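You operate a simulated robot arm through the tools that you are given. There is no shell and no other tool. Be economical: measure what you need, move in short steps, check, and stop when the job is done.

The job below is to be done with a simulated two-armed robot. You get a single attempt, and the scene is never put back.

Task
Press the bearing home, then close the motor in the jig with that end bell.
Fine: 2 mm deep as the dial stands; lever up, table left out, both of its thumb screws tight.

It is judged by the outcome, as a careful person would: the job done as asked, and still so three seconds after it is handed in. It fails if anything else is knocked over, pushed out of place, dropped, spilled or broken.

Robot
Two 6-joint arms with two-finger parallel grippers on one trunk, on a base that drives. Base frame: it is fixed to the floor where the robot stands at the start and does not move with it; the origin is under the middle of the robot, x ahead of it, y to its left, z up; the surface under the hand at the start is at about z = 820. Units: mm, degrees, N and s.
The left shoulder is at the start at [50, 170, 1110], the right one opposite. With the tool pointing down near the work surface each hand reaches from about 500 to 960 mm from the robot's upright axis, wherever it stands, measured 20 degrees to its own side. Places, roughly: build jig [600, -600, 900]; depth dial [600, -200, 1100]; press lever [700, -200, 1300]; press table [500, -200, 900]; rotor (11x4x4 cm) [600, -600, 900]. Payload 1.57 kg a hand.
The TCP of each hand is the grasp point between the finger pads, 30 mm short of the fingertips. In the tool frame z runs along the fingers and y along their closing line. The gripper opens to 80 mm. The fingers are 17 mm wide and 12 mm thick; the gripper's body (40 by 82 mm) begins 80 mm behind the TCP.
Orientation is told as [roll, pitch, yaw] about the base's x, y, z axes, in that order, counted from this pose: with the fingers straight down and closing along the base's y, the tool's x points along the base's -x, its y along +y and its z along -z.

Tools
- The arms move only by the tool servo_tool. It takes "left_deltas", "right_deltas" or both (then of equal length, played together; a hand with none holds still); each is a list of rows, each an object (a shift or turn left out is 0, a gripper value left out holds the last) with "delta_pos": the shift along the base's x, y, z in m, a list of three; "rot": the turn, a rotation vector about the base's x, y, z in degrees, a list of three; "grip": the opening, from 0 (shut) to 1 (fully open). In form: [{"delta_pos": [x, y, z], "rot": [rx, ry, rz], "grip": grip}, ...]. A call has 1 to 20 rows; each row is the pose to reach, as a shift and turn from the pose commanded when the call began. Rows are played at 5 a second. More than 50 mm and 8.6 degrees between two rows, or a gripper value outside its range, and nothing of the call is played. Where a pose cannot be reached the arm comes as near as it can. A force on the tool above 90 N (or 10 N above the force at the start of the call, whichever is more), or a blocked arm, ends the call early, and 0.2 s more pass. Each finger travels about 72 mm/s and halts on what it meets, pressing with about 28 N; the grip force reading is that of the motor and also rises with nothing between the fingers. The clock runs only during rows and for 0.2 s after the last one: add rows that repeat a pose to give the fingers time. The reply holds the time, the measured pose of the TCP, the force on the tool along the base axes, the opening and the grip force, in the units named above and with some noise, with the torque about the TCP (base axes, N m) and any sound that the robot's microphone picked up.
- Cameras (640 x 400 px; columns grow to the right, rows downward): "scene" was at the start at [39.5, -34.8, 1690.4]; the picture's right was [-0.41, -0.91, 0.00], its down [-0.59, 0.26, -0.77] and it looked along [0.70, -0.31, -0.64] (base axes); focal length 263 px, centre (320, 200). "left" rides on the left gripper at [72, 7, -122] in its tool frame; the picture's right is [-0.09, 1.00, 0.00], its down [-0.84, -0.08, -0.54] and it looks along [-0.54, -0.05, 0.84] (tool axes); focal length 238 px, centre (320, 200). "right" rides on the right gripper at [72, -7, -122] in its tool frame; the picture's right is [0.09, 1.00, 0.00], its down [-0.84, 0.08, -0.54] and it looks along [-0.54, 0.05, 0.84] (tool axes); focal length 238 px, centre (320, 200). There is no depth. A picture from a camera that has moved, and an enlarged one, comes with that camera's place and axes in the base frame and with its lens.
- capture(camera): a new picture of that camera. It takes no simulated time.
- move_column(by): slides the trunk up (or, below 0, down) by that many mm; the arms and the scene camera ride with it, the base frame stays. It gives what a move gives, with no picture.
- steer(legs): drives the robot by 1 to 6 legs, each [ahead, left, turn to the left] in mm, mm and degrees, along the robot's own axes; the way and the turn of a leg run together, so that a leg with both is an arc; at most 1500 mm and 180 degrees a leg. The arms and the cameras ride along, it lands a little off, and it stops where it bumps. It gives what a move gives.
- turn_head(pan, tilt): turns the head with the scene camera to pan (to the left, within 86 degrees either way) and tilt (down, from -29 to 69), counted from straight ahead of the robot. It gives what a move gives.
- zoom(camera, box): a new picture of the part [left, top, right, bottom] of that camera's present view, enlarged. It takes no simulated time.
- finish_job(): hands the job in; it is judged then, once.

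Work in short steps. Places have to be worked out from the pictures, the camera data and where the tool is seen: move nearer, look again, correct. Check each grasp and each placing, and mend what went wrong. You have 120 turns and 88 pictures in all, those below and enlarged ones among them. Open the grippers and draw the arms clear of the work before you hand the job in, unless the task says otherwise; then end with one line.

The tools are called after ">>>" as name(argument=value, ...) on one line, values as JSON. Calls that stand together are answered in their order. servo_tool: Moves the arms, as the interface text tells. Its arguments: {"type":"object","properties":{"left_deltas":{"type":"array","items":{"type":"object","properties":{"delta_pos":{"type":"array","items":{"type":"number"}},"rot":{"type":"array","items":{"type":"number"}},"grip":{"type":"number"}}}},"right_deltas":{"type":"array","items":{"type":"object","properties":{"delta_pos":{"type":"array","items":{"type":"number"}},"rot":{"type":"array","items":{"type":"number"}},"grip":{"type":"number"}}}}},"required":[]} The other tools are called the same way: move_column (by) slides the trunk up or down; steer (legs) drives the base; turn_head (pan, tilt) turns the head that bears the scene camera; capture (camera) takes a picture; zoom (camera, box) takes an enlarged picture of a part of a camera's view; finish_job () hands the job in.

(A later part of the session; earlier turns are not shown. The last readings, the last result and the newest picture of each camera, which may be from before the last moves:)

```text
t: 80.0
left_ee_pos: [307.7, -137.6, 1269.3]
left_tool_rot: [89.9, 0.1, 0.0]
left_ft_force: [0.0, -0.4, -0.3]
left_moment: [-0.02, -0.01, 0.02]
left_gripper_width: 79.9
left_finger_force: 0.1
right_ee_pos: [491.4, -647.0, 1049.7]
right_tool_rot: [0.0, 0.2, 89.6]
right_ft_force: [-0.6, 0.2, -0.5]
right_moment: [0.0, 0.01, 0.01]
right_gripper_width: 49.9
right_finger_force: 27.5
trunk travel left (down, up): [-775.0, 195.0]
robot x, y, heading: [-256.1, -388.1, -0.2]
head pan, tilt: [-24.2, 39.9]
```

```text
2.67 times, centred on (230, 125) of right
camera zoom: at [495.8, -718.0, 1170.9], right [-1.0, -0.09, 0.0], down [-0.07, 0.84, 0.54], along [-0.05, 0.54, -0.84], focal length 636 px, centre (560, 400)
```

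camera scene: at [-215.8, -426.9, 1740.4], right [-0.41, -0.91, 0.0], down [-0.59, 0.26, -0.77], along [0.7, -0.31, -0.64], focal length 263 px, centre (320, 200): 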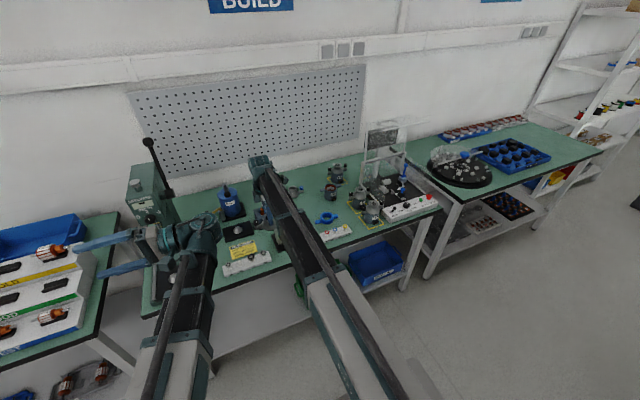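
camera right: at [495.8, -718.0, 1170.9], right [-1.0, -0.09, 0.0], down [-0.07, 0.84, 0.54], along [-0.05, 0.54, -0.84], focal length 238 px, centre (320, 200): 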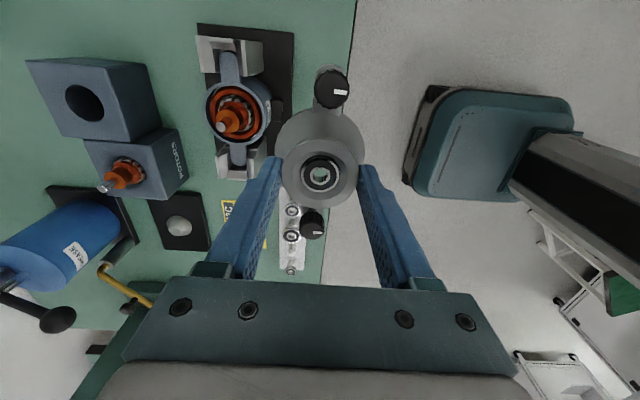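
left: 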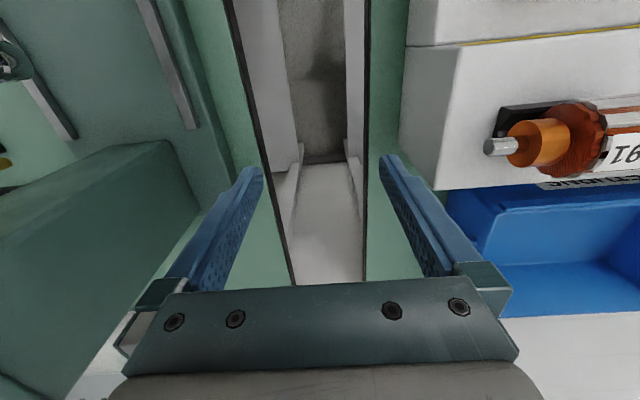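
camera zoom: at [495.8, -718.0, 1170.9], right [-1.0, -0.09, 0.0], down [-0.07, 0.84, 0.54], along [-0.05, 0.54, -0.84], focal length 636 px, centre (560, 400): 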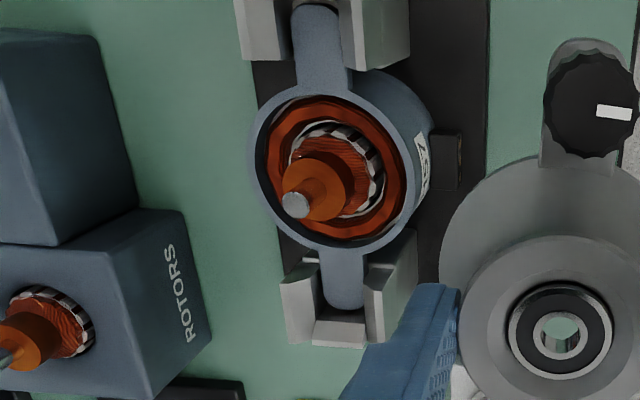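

In one picture: shaft tip ≈ (585, -643.5, 936), can rim ≈ z 893, ears along y, and the held bearing ≈ (489, -647.4). I move the bell +96 mm in x and +4 in y, then check from the scene camera.

>>> servo_tool(right_deltas=[{"delta_pos": [0.03, 0.002, 0], "rot": [0, 0, 0.4]}, {"delta_pos": [0.06, 0.004, 0], "rot": [0, 0, 0.4]}, {"delta_pos": [0.09, 0.004, 0], "rot": [0, 0, 0.4]}, {"delta_pos": [0.096, 0.004, 0], "rot": [0, 0, 0.4]}, {"delta_pos": [0.096, 0.004, 0], "rot": [0, 0, 0.4]}])

>>> move_column(by=-40)

>>> zoom(camera="scene", box=[225, 150, 345, 250])

>>> capture(camera="right")

```text
t: 81.2
left_ee_pos: [307.8, -135.6, 1269.4]
left_tool_rot: [89.9, 0.1, 0.0]
left_ft_force: [-0.1, -0.2, -0.2]
left_moment: [-0.02, -0.01, 0.03]
left_gripper_width: 80.1
left_finger_force: 0.0
right_ee_pos: [587.6, -641.7, 1048.9]
right_tool_rot: [0.0, 0.1, 90.0]
right_ft_force: [-0.5, 0.0, -1.1]
right_moment: [-0.02, 0.02, -0.01]
right_gripper_width: 49.8
right_finger_force: 28.2
trunk travel left (down, up): [-775.0, 195.0]
robot x, y, heading: [-256.4, -391.7, 0.3]
head pan, tilt: [-24.2, 39.9]
```

```text
t: 82.0
left_ee_pos: [307.2, -136.3, 1229.8]
left_tool_rot: [89.8, 0.2, 0.0]
left_ft_force: [-0.7, -0.5, -0.2]
left_moment: [0.0, 0.02, 0.03]
left_gripper_width: 80.1
left_finger_force: 0.0
right_ee_pos: [587.3, -641.8, 1010.3]
right_tool_rot: [0.1, 0.0, 90.0]
right_ft_force: [0.4, -0.1, -1.4]
right_moment: [0.01, -0.02, 0.01]
right_gripper_width: 49.9
right_finger_force: 28.1
trunk travel left (down, up): [-735.0, 235.0]
robot x, y, heading: [-257.7, -390.9, 0.1]
head pan, tilt: [-24.2, 39.9]
```

```text
4.00 times, centred on (285, 200) of scene
camera zoom: at [-216.0, -425.9, 1700.4], right [-0.41, -0.91, 0.0], down [-0.59, 0.26, -0.77], along [0.7, -0.31, -0.64], focal length 1052 px, centre (460, 200)
```

zoom: 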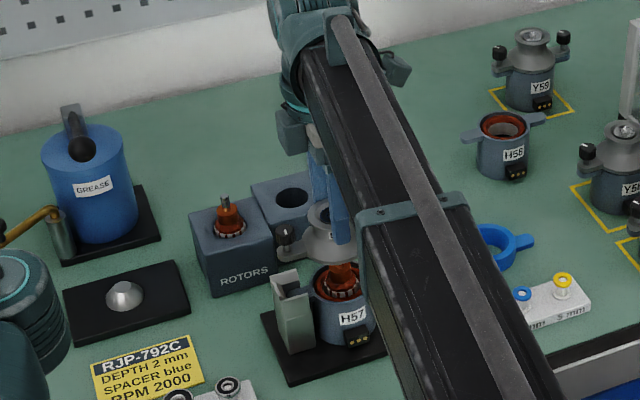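

```text
33 pictures are left
camera right: at [593.3, -713.5, 1131.0], right [-1.0, -0.09, 0.0], down [-0.08, 0.84, 0.54], along [-0.05, 0.54, -0.84], focal length 238 px, centre (320, 200)
```

right: 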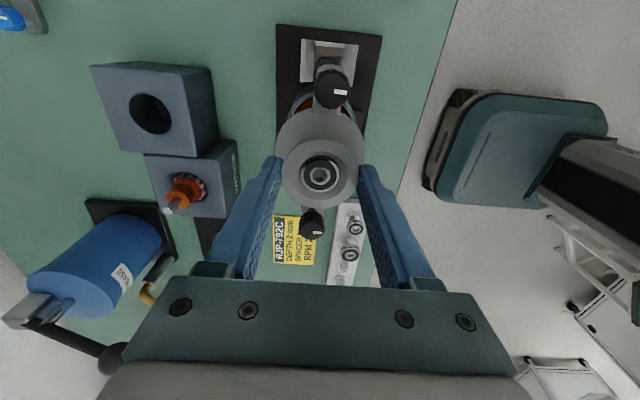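

The bell hovers just above the shaft. I enlarge the scene view there to compare bell axis and shaft.

>>> zoom(camera="scene", box=[270, 190, 325, 240])

>>> zoom(camera="right", box=[260, 20, 400, 250])

```text
8.00 times, centred on (298, 215) of scene
camera zoom: at [-216.0, -425.9, 1700.4], right [-0.41, -0.91, 0.0], down [-0.59, 0.26, -0.77], along [0.7, -0.31, -0.64], focal length 2103 px, centre (500, 80)
```

zoom: 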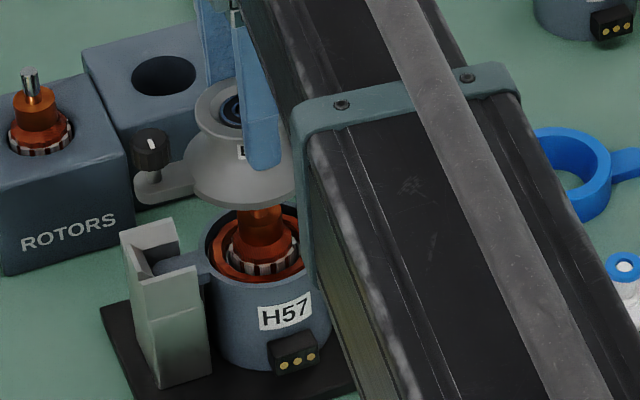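

```text
1.74 times, centred on (330, 135) of right
camera zoom: at [593.3, -713.5, 1131.0], right [-1.0, -0.09, 0.0], down [-0.08, 0.84, 0.54], along [-0.05, 0.54, -0.84], focal length 414 px, centre (303, 313)
```

zoom: 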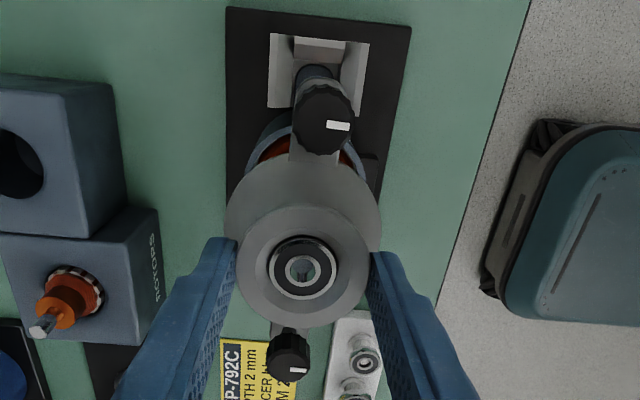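

The two views disagree by 2–3 mm. To measure precisely, I put the bell 96 mm beside the motor with its bearing at shaft-tip height, so both lie in the same plane in one picture.

>>> servo_tool(right_deltas=[{"delta_pos": [-0.03, 0, 0]}, {"delta_pos": [-0.06, 0, 0]}, {"delta_pos": [-0.09, 0, 0]}, {"delta_pos": [-0.096, 0, 0]}, {"delta_pos": [-0.096, 0, 0]}])

>>> move_column(by=-56)

>>> zoom(camera="right", box=[150, 50, 390, 200])

>>> zoom(camera="scene", box=[250, 170, 350, 260])

```text
t: 83.2
left_ee_pos: [306.7, -135.5, 1228.8]
left_tool_rot: [89.9, 0.2, 0.0]
left_ft_force: [0.2, 0.7, -0.5]
left_moment: [0.03, -0.01, -0.05]
left_gripper_width: 80.0
left_finger_force: 0.1
right_ee_pos: [491.0, -643.1, 1010.0]
right_tool_rot: [-0.1, 0.1, 90.0]
right_ft_force: [0.5, 0.3, -1.5]
right_moment: [0.01, -0.02, -0.01]
right_gripper_width: 50.0
right_finger_force: 27.7
right hand out of reach, approached as far as the arm can: row 3
trunk travel left (down, up): [-735.0, 235.0]
robot x, y, heading: [-256.3, -386.5, 0.1]
head pan, tilt: [-24.2, 39.9]
```

```text
t: 84.2
left_ee_pos: [307.3, -135.6, 1172.5]
left_tool_rot: [89.9, 0.1, 0.1]
left_ft_force: [0.7, -0.8, -0.7]
left_moment: [0.01, 0.01, -0.03]
left_gripper_width: 79.8
left_finger_force: 0.1
right_ee_pos: [491.2, -642.6, 953.5]
right_tool_rot: [0.0, 0.0, 90.0]
right_ft_force: [0.2, 0.2, -2.1]
right_moment: [0.04, 0.03, 0.04]
right_gripper_width: 49.9
right_finger_force: 28.4
trunk travel left (down, up): [-679.0, 291.0]
robot x, y, heading: [-255.7, -393.3, 0.1]
head pan, tilt: [-24.2, 39.9]
```

```text
2.67 times, centred on (270, 125) of right
camera zoom: at [496.3, -714.2, 1075.0], right [-1.0, -0.09, 0.0], down [-0.08, 0.84, 0.54], along [-0.05, 0.54, -0.84], focal length 636 px, centre (453, 400)
```

zoom: 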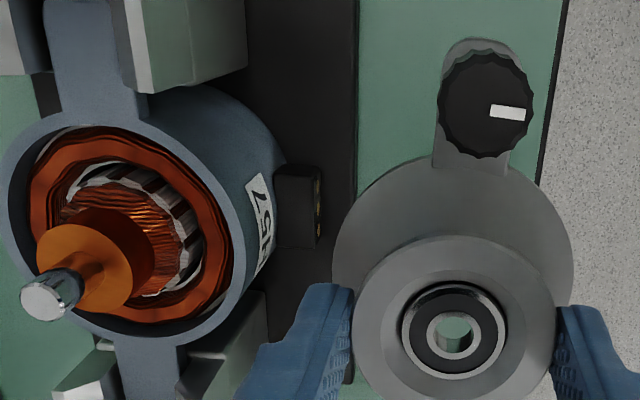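

```text
4.44 times, centred on (300, 215) of scene
camera zoom: at [-216.0, -425.9, 1644.4], right [-0.41, -0.91, 0.0], down [-0.59, 0.26, -0.77], along [0.7, -0.31, -0.64], focal length 1168 px, centre (409, 133)
```

zoom: 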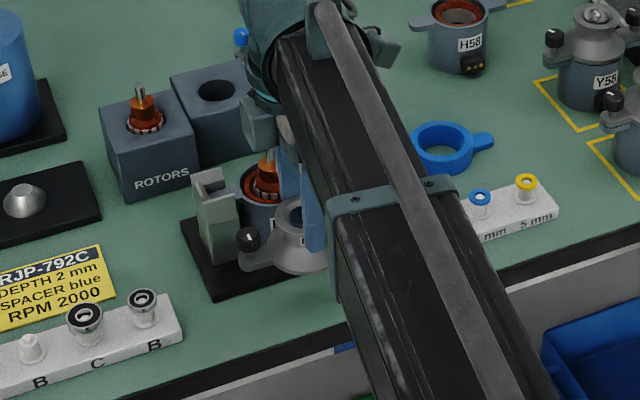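

In-plane measurement: the shaft is +97.5 mm in x and about -2.2 mm in y from the bearing. I raise, move over, and recheck with the scene camera.

>>> move_column(by=57)

>>> servo_tool(right_deltas=[{"delta_pos": [0.03, -0.002, 0]}, {"delta_pos": [0.06, -0.0022, 0]}, {"delta_pos": [0.09, -0.0022, 0]}, {"delta_pos": [0.0975, -0.0022, 0]}, {"delta_pos": [0.0975, -0.0022, 0]}])

>>> zoom(camera="scene", box=[277, 193, 317, 233])

```text
t: 85.1
left_ee_pos: [306.5, -136.6, 1230.5]
left_tool_rot: [90.0, 0.0, 0.0]
left_ft_force: [-0.2, -0.2, 0.3]
left_moment: [0.0, -0.04, -0.02]
left_gripper_width: 79.9
left_finger_force: 0.1
right_ee_pos: [491.8, -643.0, 1010.3]
right_tool_rot: [0.0, 0.1, 90.0]
right_ft_force: [-0.6, 0.3, -1.7]
right_moment: [0.0, -0.01, -0.02]
right_gripper_width: 50.0
right_finger_force: 28.1
trunk travel left (down, up): [-736.0, 234.0]
robot x, y, heading: [-256.4, -392.0, -0.1]
head pan, tilt: [-24.2, 39.9]
```

```text
t: 86.3
left_ee_pos: [307.1, -137.0, 1229.3]
left_tool_rot: [89.9, 0.0, 0.1]
left_ft_force: [0.0, 0.5, -0.8]
left_moment: [-0.02, -0.03, 0.02]
left_gripper_width: 79.9
left_finger_force: 0.0
right_ee_pos: [590.7, -643.8, 1010.4]
right_tool_rot: [-0.1, 0.1, 89.9]
right_ft_force: [1.1, 0.0, -1.5]
right_moment: [0.01, 0.04, -0.03]
right_gripper_width: 50.1
right_finger_force: 28.2
trunk travel left (down, up): [-736.0, 234.0]
robot x, y, heading: [-253.8, -391.0, 0.1]
head pan, tilt: [-24.2, 39.9]
```

```text
10.00 times, centred on (297, 213) of scene
camera zoom: at [-215.8, -426.0, 1701.4], right [-0.41, -0.91, 0.0], down [-0.59, 0.26, -0.77], along [0.7, -0.31, -0.64], focal length 2629 px, centre (550, 70)
```

zoom: 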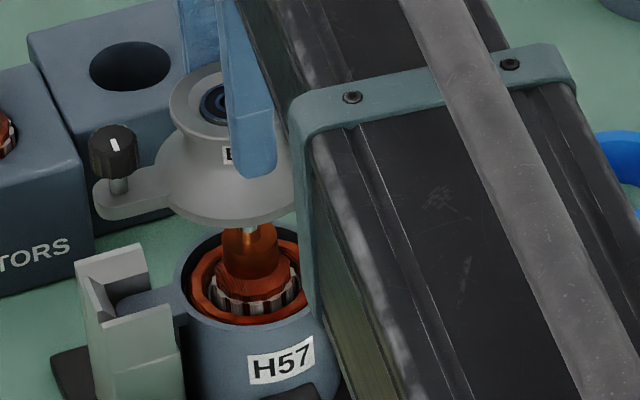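

Bell orientation relative to the tool is unchanged since the table, so it is level. The scene view shows the bell still about 2–3 mm too far to the left of the shaft axis; I shift it -2.3 mm in y and lower slightly to check.

>>> servo_tool(right_deltas=[{"delta_pos": [0, -0.0023, 0]}, {"delta_pos": [0, -0.0023, 0]}])

>>> move_column(by=-22)

>>> zoom(camera="scene", box=[277, 188, 317, 228])

>>> zoom(camera="right", box=[270, 30, 380, 230])

```text
t: 86.9
left_ee_pos: [307.8, -137.2, 1230.7]
left_tool_rot: [89.8, 0.1, 0.0]
left_ft_force: [0.5, 0.0, 0.3]
left_moment: [0.01, -0.01, -0.04]
left_gripper_width: 79.8
left_finger_force: 0.0
right_ee_pos: [590.0, -647.0, 1010.0]
right_tool_rot: [0.0, 0.2, 90.0]
right_ft_force: [-0.3, -0.2, -2.5]
right_moment: [0.0, 0.0, 0.01]
right_gripper_width: 50.0
right_finger_force: 27.2
trunk travel left (down, up): [-736.0, 234.0]
robot x, y, heading: [-256.3, -391.0, -0.1]
head pan, tilt: [-24.2, 39.9]
```

```text
t: 87.6
left_ee_pos: [307.2, -137.5, 1208.5]
left_tool_rot: [90.0, 0.1, 0.1]
left_ft_force: [-0.4, 0.2, 0.2]
left_moment: [0.01, 0.0, -0.05]
left_gripper_width: 80.0
left_finger_force: 0.0
right_ee_pos: [590.7, -645.7, 989.1]
right_tool_rot: [0.1, 0.1, 89.9]
right_ft_force: [0.4, 0.5, -2.2]
right_moment: [0.03, 0.03, 0.01]
right_gripper_width: 49.8
right_finger_force: 27.6
trunk travel left (down, up): [-714.0, 256.0]
robot x, y, heading: [-253.5, -389.2, -0.0]
head pan, tilt: [-24.2, 39.9]
```

```text
10.00 times, centred on (297, 208) of scene
camera zoom: at [-216.0, -425.9, 1679.4], right [-0.41, -0.91, 0.0], down [-0.59, 0.26, -0.77], along [0.7, -0.31, -0.64], focal length 2629 px, centre (550, 120)
```

zoom: 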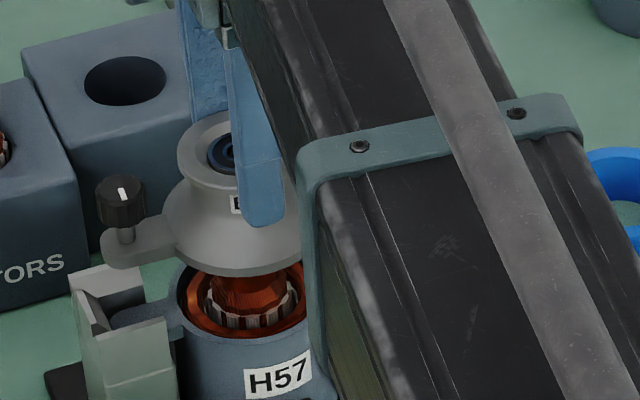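

```text
2.00 times, centred on (325, 130) of right
camera zoom: at [595.3, -717.7, 1110.0], right [-1.0, -0.09, 0.0], down [-0.08, 0.84, 0.54], along [-0.05, 0.54, -0.84], focal length 477 px, centre (310, 340)
```

zoom: 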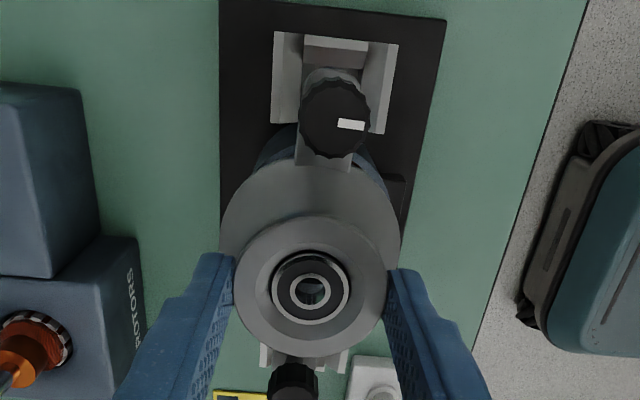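

Compared with the last picture, the bell is about 2 mm too far in +x (the hand overshot), while y is good to about 1 mm. I correct by -2.2 mm in x and +0.5 in y, then lower toward shaft contact while watching forces.

>>> servo_tool(right_deltas=[{"delta_pos": [-0.0022, 0.0005, 0]}, {"delta_pos": [-0.0022, 0.0005, 0]}])

>>> move_column(by=-20)

>>> move_column(by=-5)

>>> zoom(camera="right", box=[270, 30, 380, 230])

```text
t: 88.2
left_ee_pos: [307.0, -136.7, 1208.7]
left_tool_rot: [89.9, 0.1, 0.0]
left_ft_force: [-0.3, 0.2, -0.8]
left_moment: [0.01, 0.03, 0.0]
left_gripper_width: 80.3
left_finger_force: 0.0
right_ee_pos: [587.3, -646.8, 988.7]
right_tool_rot: [0.0, 0.1, 90.1]
right_ft_force: [-0.9, -0.2, -1.6]
right_moment: [0.0, -0.01, -0.03]
right_gripper_width: 50.2
right_finger_force: 27.5
trunk travel left (down, up): [-714.0, 256.0]
robot x, y, heading: [-256.9, -392.0, 0.1]
head pan, tilt: [-24.2, 39.9]
```

```text
t: 88.9
left_ee_pos: [307.0, -136.0, 1188.1]
left_tool_rot: [90.0, 0.1, 0.0]
left_ft_force: [0.3, -0.4, -0.6]
left_moment: [-0.01, -0.01, 0.0]
left_gripper_width: 80.1
left_finger_force: 0.0
right_ee_pos: [588.4, -646.2, 968.7]
right_tool_rot: [-0.1, 0.0, 90.1]
right_ft_force: [-0.5, -0.9, -1.5]
right_moment: [0.02, 0.03, 0.02]
right_gripper_width: 49.9
right_finger_force: 27.9
trunk travel left (down, up): [-694.0, 276.0]
robot x, y, heading: [-253.1, -390.7, -0.1]
head pan, tilt: [-24.2, 39.9]
```

```text
t: 89.4
left_ee_pos: [307.9, -136.8, 1183.1]
left_tool_rot: [89.9, 0.1, 0.0]
left_ft_force: [0.0, -0.2, 0.0]
left_moment: [-0.03, 0.06, 0.01]
left_gripper_width: 80.2
left_finger_force: 0.1
right_ee_pos: [587.9, -646.8, 963.5]
right_tool_rot: [0.1, 0.0, 90.0]
right_ft_force: [-3.0, 0.4, -0.7]
right_moment: [0.05, 0.12, 0.12]
right_gripper_width: 50.2
right_finger_force: 28.5
trunk travel left (down, up): [-689.0, 281.0]
robot x, y, heading: [-257.6, -395.5, -0.1]
head pan, tilt: [-24.2, 39.9]
```

```text
2.00 times, centred on (325, 130) of right
camera zoom: at [592.7, -717.4, 1085.0], right [-1.0, -0.09, 0.0], down [-0.08, 0.84, 0.54], along [-0.05, 0.54, -0.84], focal length 477 px, centre (310, 340)
```

zoom: 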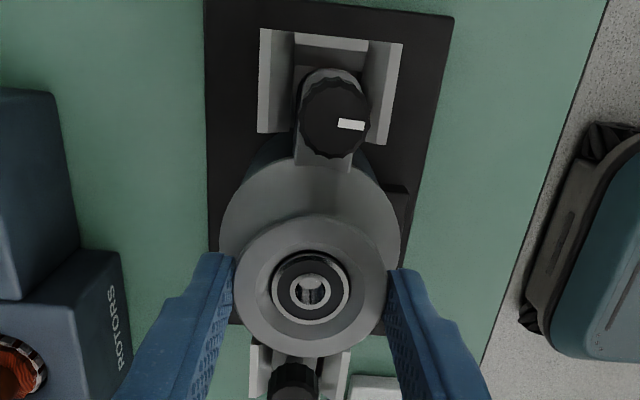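

A small side force (-3 N in x) suggests the shaft is just entering the bore on one side. I yield 1 mm toward -x and lower 4 mm.

>>> servo_tool(right_deltas=[{"delta_pos": [-0.001, 0, 0]}, {"delta_pos": [-0.001, 0, 0]}])

>>> move_column(by=-4)

>>> zoom(camera="right", box=[290, 150, 350, 200])

```text
t: 90.0
left_ee_pos: [308.9, -136.6, 1182.4]
left_tool_rot: [89.9, 0.1, -0.1]
left_ft_force: [-0.4, -0.5, 0.7]
left_moment: [0.01, -0.02, -0.03]
left_gripper_width: 80.3
left_finger_force: 0.0
right_ee_pos: [586.6, -645.5, 963.1]
right_tool_rot: [0.0, 0.2, 90.0]
right_ft_force: [0.7, -0.2, -1.9]
right_moment: [-0.02, -0.02, -0.02]
right_gripper_width: 50.1
right_finger_force: 27.9
trunk travel left (down, up): [-689.0, 281.0]
robot x, y, heading: [-257.7, -387.7, 0.2]
head pan, tilt: [-24.2, 39.9]
```

```text
t: 90.6
left_ee_pos: [307.0, -137.0, 1178.9]
left_tool_rot: [90.0, 0.0, 0.0]
left_ft_force: [0.5, 0.0, 0.6]
left_moment: [-0.03, 0.02, -0.03]
left_gripper_width: 80.2
left_finger_force: 0.1
right_ee_pos: [585.3, -646.0, 959.5]
right_tool_rot: [-0.1, 0.1, 90.1]
right_ft_force: [1.4, 0.0, -3.6]
right_moment: [0.01, -0.05, 0.27]
right_gripper_width: 49.8
right_finger_force: 27.7
trunk travel left (down, up): [-685.0, 285.0]
robot x, y, heading: [-254.8, -393.3, 0.0]
head pan, tilt: [-24.2, 39.9]
```

```text
8.00 times, centred on (320, 175) of right
camera zoom: at [592.2, -716.8, 1080.6], right [-1.0, -0.09, 0.0], down [-0.08, 0.84, 0.54], along [-0.05, 0.54, -0.84], focal length 1907 px, centre (320, 400)
```

zoom: 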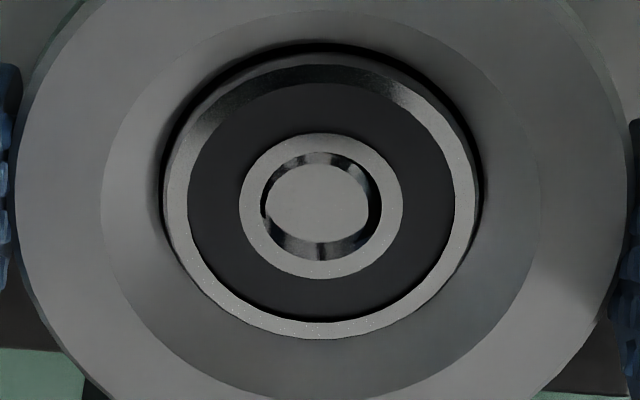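

Excellent: the shaft end is seen centred in the bearing bore. I nudge 0.4 mm and continue lowering in steps with force checks.

>>> servo_tool(right_deltas=[{"delta_pos": [0.0004, 0, 0]}, {"delta_pos": [0.0004, 0, 0]}])

>>> move_column(by=-5)

>>> move_column(by=-4)

>>> zoom(camera="scene", box=[277, 180, 317, 220])

```text
t: 91.2
left_ee_pos: [307.4, -137.2, 1179.0]
left_tool_rot: [89.9, 0.1, 0.0]
left_ft_force: [0.0, 0.1, 1.2]
left_moment: [0.03, 0.0, -0.01]
left_gripper_width: 79.7
left_finger_force: 0.0
right_ee_pos: [586.1, -644.4, 959.8]
right_tool_rot: [0.0, 0.1, 90.0]
right_ft_force: [-2.1, 1.1, -3.8]
right_moment: [0.08, 0.12, 0.09]
right_gripper_width: 50.0
right_finger_force: 28.1
trunk travel left (down, up): [-685.0, 285.0]
robot x, y, heading: [-256.5, -391.4, -0.0]
head pan, tilt: [-24.2, 39.9]
```

```text
t: 91.7
left_ee_pos: [306.0, -136.0, 1173.9]
left_tool_rot: [89.9, 0.0, 0.0]
left_ft_force: [-0.2, -0.7, 0.9]
left_moment: [-0.04, 0.03, -0.02]
left_gripper_width: 80.0
left_finger_force: 0.0
right_ee_pos: [585.4, -645.9, 953.2]
right_tool_rot: [0.0, 0.1, 90.0]
right_ft_force: [-2.4, 0.7, -3.4]
right_moment: [0.08, 0.08, 0.09]
right_gripper_width: 49.9
right_finger_force: 27.4
trunk travel left (down, up): [-680.0, 290.0]
robot x, y, heading: [-253.1, -392.3, -0.1]
head pan, tilt: [-24.2, 39.9]
```

```text
t: 92.2
left_ee_pos: [305.6, -135.8, 1172.1]
left_tool_rot: [89.9, -0.1, -0.1]
left_ft_force: [0.8, -0.1, 0.4]
left_moment: [0.02, 0.02, -0.01]
left_gripper_width: 80.2
left_finger_force: 0.1
right_ee_pos: [586.8, -646.3, 950.4]
right_tool_rot: [-0.2, 0.2, 89.9]
right_ft_force: [7.0, -1.1, 25.5]
right_moment: [-0.09, -0.2, 0.07]
right_gripper_width: 50.0
right_finger_force: 28.1
trunk travel left (down, up): [-676.0, 294.0]
robot x, y, heading: [-259.1, -392.4, -0.1]
head pan, tilt: [-24.2, 39.9]
```

```text
10.00 times, centred on (297, 200) of scene
camera zoom: at [-218.0, -425.1, 1641.9], right [-0.41, -0.91, 0.0], down [-0.58, 0.26, -0.77], along [0.7, -0.31, -0.64], focal length 2629 px, centre (550, 200)
```

zoom: 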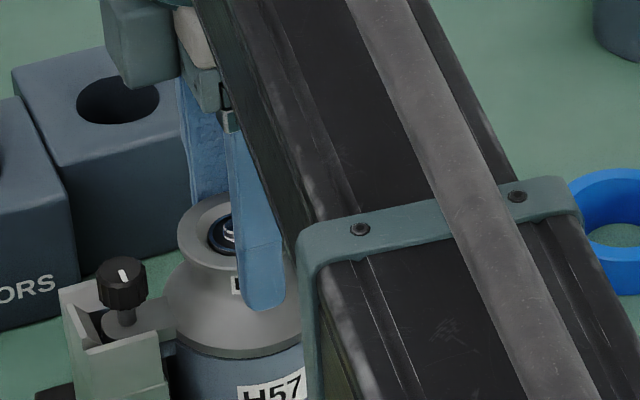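

The bell has landed: 25 N upward and the flange is on the can. I enlarge to check that the joint is closed and the ears coincide.

>>> zoom(camera="scene", box=[280, 196, 304, 226])

>>> zoom(camera="right", box=[250, 20, 390, 250])

```text
13.33 times, centred on (292, 211) of scene
camera zoom: at [-218.0, -425.1, 1641.9], right [-0.41, -0.91, 0.0], down [-0.58, 0.26, -0.77], along [0.7, -0.31, -0.64], focal length 3505 px, centre (693, 53)
```

zoom: 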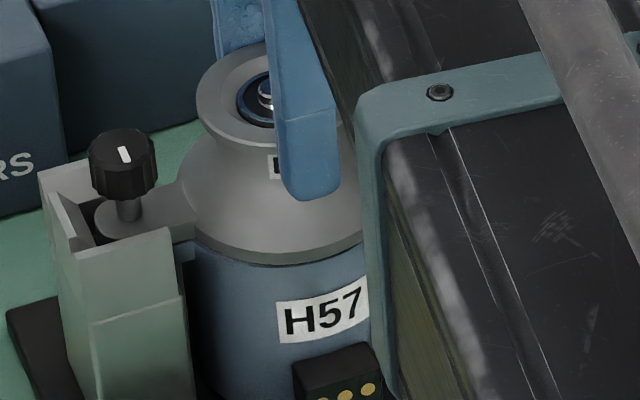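

```text
1.74 times, centred on (320, 135) of right
camera zoom: at [591.8, -716.6, 1073.8], right [-1.0, -0.09, 0.0], down [-0.08, 0.84, 0.54], along [-0.05, 0.54, -0.84], focal length 414 px, centre (320, 313)
```

zoom: 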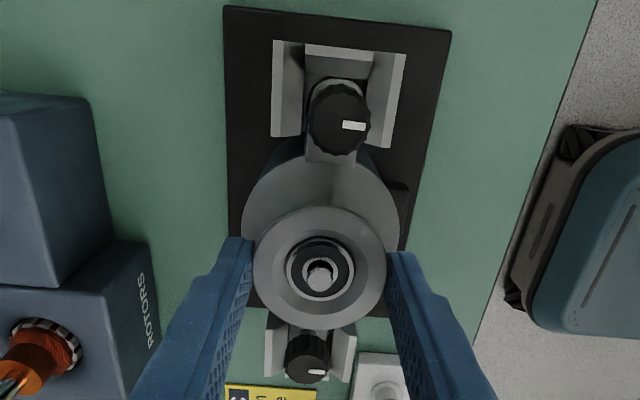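

The bell is seated, with the shaft through the bearing and both ears in their brackets; the thumb screws still stand up on their stems. I release and raise.

>>> servo_tool(right_deltas=[{"grip": 0.8}, {}, {}])

>>> move_column(by=60)

>>> zoom(camera="right", box=[250, 20, 390, 250])

```text
t: 93.0
left_ee_pos: [306.9, -135.6, 1170.7]
left_tool_rot: [89.9, 0.1, 0.0]
left_ft_force: [-0.7, -0.7, -1.0]
left_moment: [-0.01, 0.0, -0.04]
left_gripper_width: 79.9
left_finger_force: 0.1
right_ee_pos: [586.5, -646.1, 949.5]
right_tool_rot: [0.1, 0.1, 90.0]
right_ft_force: [0.6, 1.2, -0.6]
right_moment: [-0.02, 0.01, 0.04]
right_gripper_width: 63.8
right_finger_force: 0.1
trunk travel left (down, up): [-676.0, 294.0]
robot x, y, heading: [-252.4, -390.4, 0.0]
head pan, tilt: [-24.2, 39.9]
```

```text
t: 94.0
left_ee_pos: [307.0, -136.3, 1230.1]
left_tool_rot: [89.9, 0.1, 0.0]
left_ft_force: [-0.1, 0.1, -0.1]
left_moment: [0.0, -0.02, 0.02]
left_gripper_width: 79.9
left_finger_force: 0.1
right_ee_pos: [587.5, -646.5, 1011.3]
right_tool_rot: [0.0, 0.1, 90.0]
right_ft_force: [-0.4, 0.4, -0.4]
right_moment: [-0.01, 0.03, 0.0]
right_gripper_width: 64.0
right_finger_force: 0.2
trunk travel left (down, up): [-736.0, 234.0]
robot x, y, heading: [-256.9, -390.8, -0.0]
head pan, tilt: [-24.2, 39.9]
```

```text
1.74 times, centred on (320, 135) of right
camera zoom: at [592.6, -716.9, 1131.8], right [-1.0, -0.09, 0.0], down [-0.08, 0.84, 0.54], along [-0.05, 0.54, -0.84], focal length 414 px, centre (320, 313)
```

zoom: 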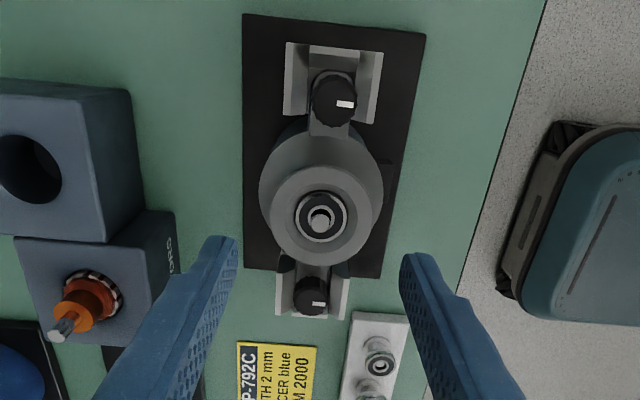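

The knobs are at about (585.5, -697) and (586, -595), tops near z 929. I move over the right-hand screw with the fingers opened to 34 mm and check the alignment.

>>> servo_tool(right_deltas=[{"delta_pos": [0, -0.025, 0], "grip": 0.42}, {"delta_pos": [0, -0.0523, 0]}, {"delta_pos": [0, -0.0523, 0]}, {"delta_pos": [0, -0.0523, 0]}])

>>> move_column(by=-42)

>>> capture(camera="right")

```text
t: 95.0
left_ee_pos: [308.1, -136.3, 1230.2]
left_tool_rot: [89.9, 0.1, 0.0]
left_ft_force: [0.2, 0.1, -0.6]
left_moment: [0.02, 0.02, -0.02]
left_gripper_width: 79.7
left_finger_force: 0.0
right_ee_pos: [588.7, -699.3, 1010.2]
right_tool_rot: [0.0, 0.1, 90.0]
right_ft_force: [0.3, 0.5, 0.3]
right_moment: [-0.01, 0.0, -0.01]
right_gripper_width: 33.4
right_finger_force: 0.1
trunk travel left (down, up): [-736.0, 234.0]
robot x, y, heading: [-252.9, -390.0, 0.2]
head pan, tilt: [-24.2, 39.9]
```

```text
t: 95.9
left_ee_pos: [307.0, -135.7, 1189.0]
left_tool_rot: [89.9, 0.0, 0.0]
left_ft_force: [-0.7, 0.6, -0.5]
left_moment: [0.01, 0.02, 0.03]
left_gripper_width: 80.1
left_finger_force: 0.2
right_ee_pos: [587.7, -698.1, 968.7]
right_tool_rot: [0.0, 0.1, 90.0]
right_ft_force: [-0.9, 0.3, -0.3]
right_moment: [0.01, -0.01, 0.02]
right_gripper_width: 33.8
right_finger_force: 0.0
trunk travel left (down, up): [-694.0, 276.0]
robot x, y, heading: [-256.4, -389.0, -0.0]
head pan, tilt: [-24.2, 39.9]
```

```text
19 pictures are left
camera right: at [594.0, -768.9, 1090.1], right [-1.0, -0.09, 0.0], down [-0.08, 0.84, 0.54], along [-0.05, 0.54, -0.84], focal length 238 px, centre (320, 200)
```

right: 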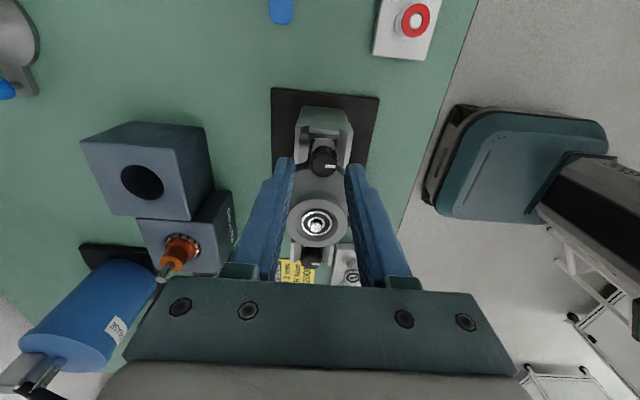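

The knob is about 2.3 mm toward -x of the finger centre. I correct, lower 24 mm, and grip.

>>> servo_tool(right_deltas=[{"delta_pos": [-0.0023, 0, 0]}, {"delta_pos": [-0.0023, 0, 0]}])

>>> move_column(by=-24)

>>> servo_tool(right_deltas=[{"grip": 0.1}, {}, {}])

>>> zoom(camera="right", box=[260, 80, 380, 270])

```text
t: 96.5
left_ee_pos: [306.7, -136.9, 1188.5]
left_tool_rot: [90.0, 0.2, 0.1]
left_ft_force: [0.3, 0.8, 0.1]
left_moment: [0.01, -0.01, 0.03]
left_gripper_width: 79.9
left_finger_force: 0.0
right_ee_pos: [585.8, -697.8, 969.3]
right_tool_rot: [0.0, 0.0, 90.0]
right_ft_force: [0.7, -0.4, -0.4]
right_moment: [0.01, 0.02, -0.03]
right_gripper_width: 33.5
right_finger_force: 0.0
trunk travel left (down, up): [-694.0, 276.0]
robot x, y, heading: [-253.7, -388.3, -0.4]
head pan, tilt: [-24.2, 39.9]
```

```text
t: 97.2
left_ee_pos: [306.3, -136.4, 1164.6]
left_tool_rot: [89.9, 0.1, 0.0]
left_ft_force: [0.9, 0.5, -0.8]
left_moment: [0.02, 0.03, 0.0]
left_gripper_width: 80.0
left_finger_force: 0.0
right_ee_pos: [585.9, -698.4, 945.9]
right_tool_rot: [-0.1, 0.2, 90.0]
right_ft_force: [-0.9, 0.3, 0.1]
right_moment: [0.03, 0.0, 0.02]
right_gripper_width: 33.6
right_finger_force: 0.2
trunk travel left (down, up): [-670.0, 300.0]
robot x, y, heading: [-256.6, -391.3, 0.1]
head pan, tilt: [-24.2, 39.9]
```

```text
t: 98.0
left_ee_pos: [308.1, -137.4, 1164.7]
left_tool_rot: [89.8, 0.1, -0.1]
left_ft_force: [-0.3, 0.1, 0.4]
left_moment: [0.04, 0.0, -0.01]
left_gripper_width: 79.9
left_finger_force: 0.1
right_ee_pos: [587.9, -697.4, 946.2]
right_tool_rot: [0.0, 0.1, 90.0]
right_ft_force: [0.0, -0.2, 0.3]
right_moment: [-0.05, 0.0, 0.01]
right_gripper_width: 18.7
right_finger_force: 28.2
trunk travel left (down, up): [-670.0, 300.0]
robot x, y, heading: [-252.5, -389.4, 0.0]
head pan, tilt: [-24.2, 39.9]
```

```text
2.11 times, centred on (320, 175) of right
camera zoom: at [592.0, -769.0, 1066.0], right [-1.0, -0.09, 0.0], down [-0.08, 0.84, 0.54], along [-0.05, 0.54, -0.84], focal length 502 px, centre (320, 253)
```

zoom: 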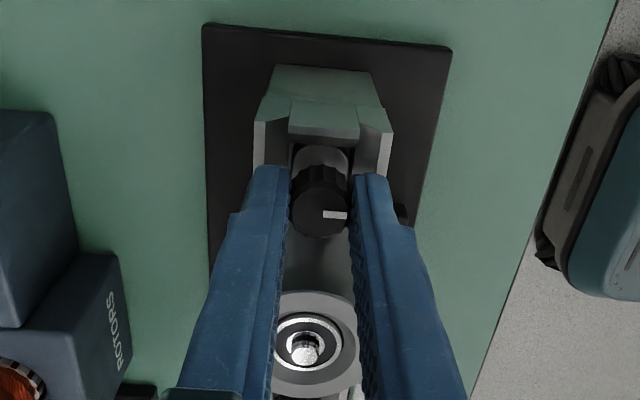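

Gripped (18.7 mm knob). I turn it clockwise (negative yaw) 64° and watch the torque.

>>> servo_tool(right_deltas=[{"rot": [0, 0, -8]}, {"rot": [0, 0, -16]}, {"rot": [0, 0, -24]}, {"rot": [0, 0, -32]}, {"rot": [0, 0, -40]}, {"rot": [0, 0, -48]}, {"rot": [0, 0, -56]}, {"rot": [0, 0, -64]}])

```text
t: 99.8
left_ee_pos: [308.1, -135.4, 1163.6]
left_tool_rot: [89.9, 0.1, 0.0]
left_ft_force: [-0.3, 0.0, 0.2]
left_moment: [0.0, -0.05, -0.01]
left_gripper_width: 79.8
left_finger_force: 0.0
right_ee_pos: [586.9, -697.6, 944.9]
right_tool_rot: [-0.1, 0.0, 25.9]
right_ft_force: [3.1, 0.2, 2.7]
right_moment: [0.04, -0.05, -0.01]
right_gripper_width: 18.3
right_finger_force: 27.9
trunk travel left (down, up): [-670.0, 300.0]
robot x, y, heading: [-254.7, -394.0, 0.1]
head pan, tilt: [-24.2, 39.9]
```

It turns freely. I continue another 112° clockwise.

>>> servo_tool(right_deltas=[{"rot": [0, 0, -8]}, {"rot": [0, 0, -16]}, {"rot": [0, 0, -24]}, {"rot": [0, 0, -32]}, {"rot": [0, 0, -40]}, {"rot": [0, 0, -48]}, {"rot": [0, 0, -56]}, {"rot": [0, 0, -64]}, {"rot": [0, 0, -72]}, {"rot": [0, 0, -80]}, {"rot": [0, 0, -88]}, {"rot": [0, 0, -96]}, {"rot": [0, 0, -104]}, {"rot": [0, 0, -112]}])

>>> zoom(camera="right", box=[240, 100, 400, 250])

```text
t: 102.8
left_ee_pos: [307.4, -136.3, 1164.7]
left_tool_rot: [89.9, -0.1, 0.0]
left_ft_force: [-0.3, -0.6, 0.6]
left_moment: [0.03, 0.04, 0.03]
left_gripper_width: 80.1
left_finger_force: 0.0
right_ee_pos: [586.3, -699.1, 945.6]
right_tool_rot: [0.0, 0.0, -86.1]
right_ft_force: [-3.6, -2.2, 0.0]
right_moment: [-0.14, 0.11, 0.24]
right_gripper_width: 18.5
right_finger_force: 28.0
trunk travel left (down, up): [-670.0, 300.0]
robot x, y, heading: [-254.8, -390.3, -0.2]
head pan, tilt: [-24.2, 39.9]
```

```text
2.67 times, centred on (320, 175) of right
camera zoom: at [574.1, -627.2, 1066.1], right [0.99, 0.16, 0.0], down [0.13, -0.83, 0.54], along [0.09, -0.53, -0.84], focal length 636 px, centre (320, 267)
```

zoom: 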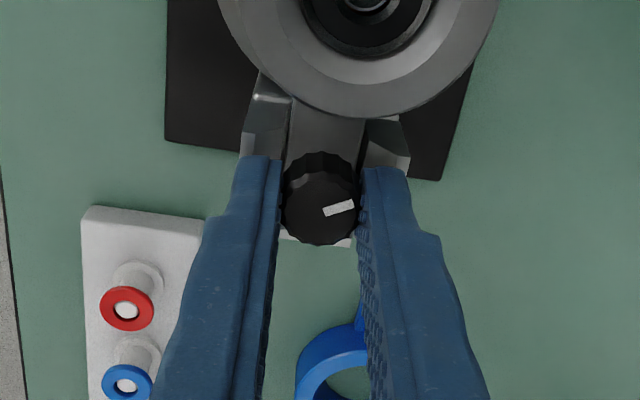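

Torque is rising (0.24 N·m) and the mark lags slightly, so the screw may be nearly tight. I turn another 24° to see.

>>> servo_tool(right_deltas=[{"rot": [0, 0, -8]}, {"rot": [0, 0, -16]}, {"rot": [0, 0, -24]}, {"rot": [0, 0, -24]}])

>>> zoom(camera="right", box=[240, 100, 400, 250])

```text
t: 103.8
left_ee_pos: [307.5, -137.1, 1164.1]
left_tool_rot: [89.9, 0.0, 0.0]
left_ft_force: [-0.3, 0.3, -0.2]
left_moment: [0.04, 0.01, 0.0]
left_gripper_width: 80.2
left_finger_force: 0.1
right_ee_pos: [587.0, -697.6, 945.4]
right_tool_rot: [0.0, 0.2, -110.1]
right_ft_force: [-2.5, 0.3, -0.2]
right_moment: [0.06, 0.04, 0.08]
right_gripper_width: 18.7
right_finger_force: 28.3
trunk travel left (down, up): [-670.0, 300.0]
robot x, y, heading: [-252.3, -389.2, -0.0]
head pan, tilt: [-24.2, 39.9]
```

```text
2.67 times, centred on (320, 175) of right
camera zoom: at [603.9, -627.6, 1066.2], right [0.97, -0.25, 0.0], down [-0.21, -0.81, 0.54], along [-0.14, -0.52, -0.84], focal length 636 px, centre (320, 267)
```

zoom: 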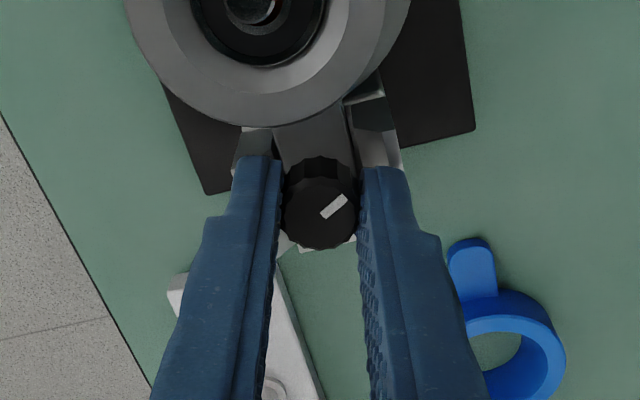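

The mark hardly moved (26° → 20°) while the hand turned 24°: the fingers slip, so this screw is tight. I open, raise, and go to the second screw while turning back.

>>> servo_tool(right_deltas=[{"grip": 0.42}, {}, {}])

>>> move_column(by=45)

>>> servo_tool(right_deltas=[{"delta_pos": [0, 0.03, 0], "rot": [0, 0, 8]}, {"delta_pos": [0, 0.06, 0], "rot": [0, 0, 16]}, {"delta_pos": [0, 0.09, 0], "rot": [0, 0, 24]}, {"delta_pos": [0, 0.102, 0], "rot": [0, 0, 32]}, {"delta_pos": [0, 0.102, 0], "rot": [0, 0, 40]}, {"delta_pos": [0, 0.102, 0], "rot": [0, 0, 48]}, {"delta_pos": [0, 0.102, 0], "rot": [0, 0, 56]}, {"delta_pos": [0, 0.102, 0], "rot": [0, 0, 64]}, {"delta_pos": [0, 0.102, 0], "rot": [0, 0, 72]}, {"delta_pos": [0, 0.102, 0], "rot": [0, 0, 80]}, {"delta_pos": [0, 0.102, 0], "rot": [0, 0, 88]}, {"delta_pos": [0, 0.102, 0], "rot": [0, 0, 96]}, {"delta_pos": [0, 0.102, 0], "rot": [0, 0, 104]}, {"delta_pos": [0, 0.102, 0], "rot": [0, 0, 112]}, {"delta_pos": [0, 0.102, 0], "rot": [0, 0, 120]}])

>>> servo_tool(right_deltas=[{"rot": [0, 0, 8]}, {"rot": [0, 0, 16]}, {"rot": [0, 0, 24]}, {"rot": [0, 0, 32]}, {"rot": [0, 0, 40]}, {"rot": [0, 0, 48]}, {"rot": [0, 0, 56]}, {"rot": [0, 0, 64]}, {"rot": [0, 0, 72]}, {"rot": [0, 0, 80]}, {"rot": [0, 0, 80]}])

>>> capture(camera="right")

```text
t: 104.6
left_ee_pos: [307.0, -136.7, 1163.5]
left_tool_rot: [89.9, 0.1, 0.0]
left_ft_force: [-0.1, 1.0, 0.3]
left_moment: [0.02, 0.02, 0.04]
left_gripper_width: 80.0
left_finger_force: 0.0
right_ee_pos: [587.3, -699.3, 944.9]
right_tool_rot: [0.0, 0.1, -110.0]
right_ft_force: [0.0, 0.0, -1.1]
right_moment: [-0.01, -0.02, 0.01]
right_gripper_width: 33.6
right_finger_force: 0.1
trunk travel left (down, up): [-670.0, 300.0]
robot x, y, heading: [-252.7, -388.2, -0.1]
head pan, tilt: [-24.2, 39.9]
```

```text
t: 105.5
left_ee_pos: [307.2, -136.4, 1209.7]
left_tool_rot: [89.9, 0.1, 0.0]
left_ft_force: [0.0, -0.2, 0.3]
left_moment: [-0.02, 0.0, 0.01]
left_gripper_width: 79.9
left_finger_force: 0.0
right_ee_pos: [586.5, -698.6, 989.3]
right_tool_rot: [0.1, 0.1, -109.9]
right_ft_force: [-0.9, -0.7, 0.0]
right_moment: [0.02, 0.02, -0.02]
right_gripper_width: 33.8
right_finger_force: 0.1
trunk travel left (down, up): [-715.0, 255.0]
robot x, y, heading: [-252.3, -392.9, 0.0]
head pan, tilt: [-24.2, 39.9]
```

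```text
t: 108.7
left_ee_pos: [306.0, -137.2, 1210.7]
left_tool_rot: [89.9, 0.1, 0.1]
left_ft_force: [-0.5, -0.9, 0.5]
left_moment: [-0.02, 0.02, -0.02]
left_gripper_width: 79.9
left_finger_force: 0.0
right_ee_pos: [586.7, -595.4, 989.6]
right_tool_rot: [-0.1, 0.2, 10.2]
right_ft_force: [-0.1, 0.1, 0.4]
right_moment: [0.05, 0.01, 0.03]
right_gripper_width: 33.5
right_finger_force: 0.1
trunk travel left (down, up): [-715.0, 255.0]
robot x, y, heading: [-251.7, -393.1, -0.3]
head pan, tilt: [-24.2, 39.9]
```

```text
t: 111.1
left_ee_pos: [307.8, -136.1, 1208.7]
left_tool_rot: [89.8, 0.3, 0.1]
left_ft_force: [-0.1, 0.6, 0.2]
left_moment: [0.04, 0.02, 0.02]
left_gripper_width: 80.1
left_finger_force: 0.1
right_ee_pos: [586.0, -594.7, 990.3]
right_tool_rot: [0.0, 0.1, 90.3]
right_ft_force: [-0.9, 0.0, -0.8]
right_moment: [0.01, 0.0, 0.0]
right_gripper_width: 33.6
right_finger_force: 0.1
trunk travel left (down, up): [-715.0, 255.0]
robot x, y, heading: [-256.4, -391.8, 0.2]
head pan, tilt: [-24.2, 39.9]
```

```text
15 pictures are left
camera right: at [591.8, -666.0, 1111.0], right [-1.0, -0.09, 0.0], down [-0.08, 0.84, 0.54], along [-0.05, 0.54, -0.84], focal length 238 px, centre (320, 200)
```

right: 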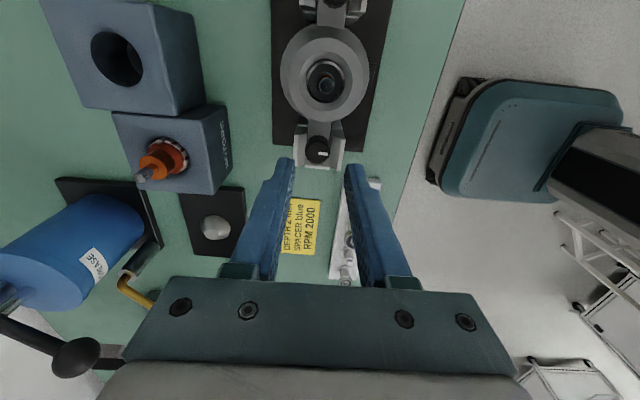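

The second knob reads about (587, -597); I shift +2 mm x, -2.7 mm y, lower 44 mm and grip.

>>> servo_tool(right_deltas=[{"delta_pos": [0.002, -0.0027, 0]}, {"delta_pos": [0.002, -0.0027, 0]}])

>>> move_column(by=-44)

>>> servo_tool(right_deltas=[{"grip": 0.1}, {}, {}])

>>> zoom(camera="right", box=[240, 100, 400, 250])

```text
t: 111.7
left_ee_pos: [307.3, -136.3, 1210.0]
left_tool_rot: [89.9, 0.0, 0.0]
left_ft_force: [1.2, -0.2, -0.2]
left_moment: [0.03, -0.01, -0.05]
left_gripper_width: 80.0
left_finger_force: 0.0
right_ee_pos: [587.0, -598.6, 989.8]
right_tool_rot: [0.0, 0.1, 90.0]
right_ft_force: [0.1, 0.3, -0.1]
right_moment: [0.03, 0.0, -0.01]
right_gripper_width: 33.5
right_finger_force: 0.1
trunk travel left (down, up): [-715.0, 255.0]
robot x, y, heading: [-253.4, -392.6, 0.3]
head pan, tilt: [-24.2, 39.9]
```

```text
t: 112.5
left_ee_pos: [306.7, -136.4, 1165.7]
left_tool_rot: [89.9, 0.0, 0.0]
left_ft_force: [-0.8, 0.5, 0.6]
left_moment: [0.01, -0.02, -0.01]
left_gripper_width: 80.0
left_finger_force: 0.0
right_ee_pos: [588.5, -597.9, 946.1]
right_tool_rot: [0.0, 0.1, 89.9]
right_ft_force: [1.0, -0.2, 0.3]
right_moment: [-0.04, 0.0, -0.02]
right_gripper_width: 33.5
right_finger_force: 0.1
trunk travel left (down, up): [-671.0, 299.0]
robot x, y, heading: [-252.8, -393.8, -0.1]
head pan, tilt: [-24.2, 39.9]
```

```text
t: 113.3
left_ee_pos: [306.6, -136.3, 1164.9]
left_tool_rot: [89.9, 0.1, 0.0]
left_ft_force: [-0.5, 0.2, 0.2]
left_moment: [-0.03, 0.02, 0.0]
left_gripper_width: 79.6
left_finger_force: 0.1
right_ee_pos: [586.7, -597.7, 945.4]
right_tool_rot: [-0.1, 0.1, 90.0]
right_ft_force: [-1.1, 1.5, 0.2]
right_moment: [0.08, 0.03, 0.02]
right_gripper_width: 18.6
right_finger_force: 28.1
trunk travel left (down, up): [-671.0, 299.0]
robot x, y, heading: [-257.3, -386.6, 0.2]
head pan, tilt: [-24.2, 39.9]
```

```text
2.67 times, centred on (320, 175) of right
camera zoom: at [593.9, -669.0, 1067.0], right [-1.0, -0.09, 0.0], down [-0.08, 0.84, 0.54], along [-0.05, 0.54, -0.84], focal length 636 px, centre (320, 267)
```

zoom: 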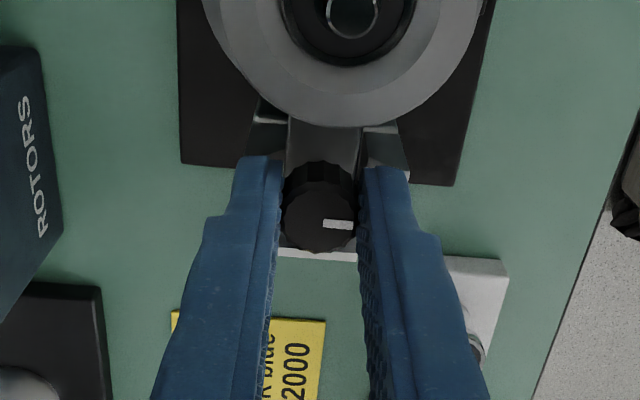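

Gripped well, 18.6 mm. I turn it clockwise through 200° in two calls.

>>> servo_tool(right_deltas=[{"rot": [0, 0, -8]}, {"rot": [0, 0, -16]}, {"rot": [0, 0, -24]}, {"rot": [0, 0, -32]}, {"rot": [0, 0, -40]}, {"rot": [0, 0, -48]}, {"rot": [0, 0, -56]}, {"rot": [0, 0, -64]}, {"rot": [0, 0, -72]}, {"rot": [0, 0, -80]}, {"rot": [0, 0, -88]}, {"rot": [0, 0, -96]}, {"rot": [0, 0, -104]}, {"rot": [0, 0, -112]}, {"rot": [0, 0, -120]}, {"rot": [0, 0, -128]}, {"rot": [0, 0, -136]}, {"rot": [0, 0, -144]}])

>>> servo_tool(right_deltas=[{"rot": [0, 0, -8]}, {"rot": [0, 0, -16]}, {"rot": [0, 0, -24]}, {"rot": [0, 0, -32]}, {"rot": [0, 0, -40]}, {"rot": [0, 0, -48]}, {"rot": [0, 0, -56]}, {"rot": [0, 0, -56]}])

>>> zoom(camera="right", box=[240, 100, 400, 250])

```text
t: 117.1
left_ee_pos: [305.5, -134.8, 1166.1]
left_tool_rot: [89.8, 0.0, 0.0]
left_ft_force: [0.4, 0.0, -0.6]
left_moment: [-0.02, 0.02, 0.02]
left_gripper_width: 80.0
left_finger_force: 0.1
right_ee_pos: [587.6, -595.3, 947.5]
right_tool_rot: [-0.1, 0.2, -54.0]
right_ft_force: [-15.0, 19.2, -0.5]
right_moment: [0.55, 0.47, -0.02]
right_gripper_width: 18.2
right_finger_force: 28.1
trunk travel left (down, up): [-671.0, 299.0]
robot x, y, heading: [-257.5, -390.5, 0.2]
head pan, tilt: [-24.2, 39.9]
```

```text
t: 118.9
left_ee_pos: [305.6, -137.2, 1165.9]
left_tool_rot: [89.9, 0.0, 0.0]
left_ft_force: [0.7, 1.2, -0.4]
left_moment: [0.04, 0.02, 0.03]
left_gripper_width: 80.1
left_finger_force: 0.2
right_ee_pos: [586.1, -602.2, 947.1]
right_tool_rot: [0.0, 0.0, -110.2]
right_ft_force: [-14.4, -6.9, -0.3]
right_moment: [-0.45, 0.51, 0.12]
right_gripper_width: 18.4
right_finger_force: 27.8
trunk travel left (down, up): [-671.0, 299.0]
robot x, y, heading: [-256.3, -392.4, -0.1]
head pan, tilt: [-24.2, 39.9]
```

```text
2.67 times, centred on (320, 175) of right
camera zoom: at [604.1, -530.8, 1067.4], right [0.97, -0.26, 0.0], down [-0.22, -0.81, 0.54], along [-0.14, -0.52, -0.84], focal length 636 px, centre (320, 267)
```

zoom: 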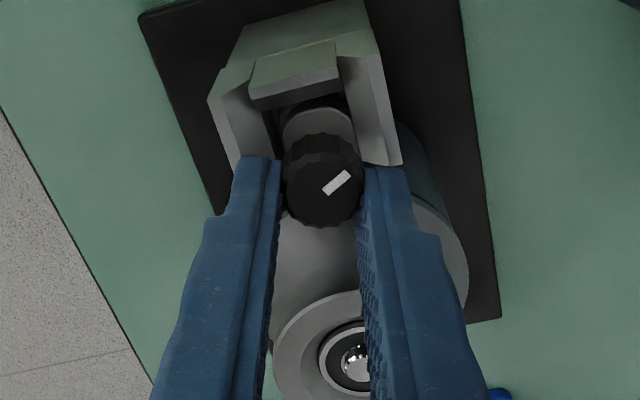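

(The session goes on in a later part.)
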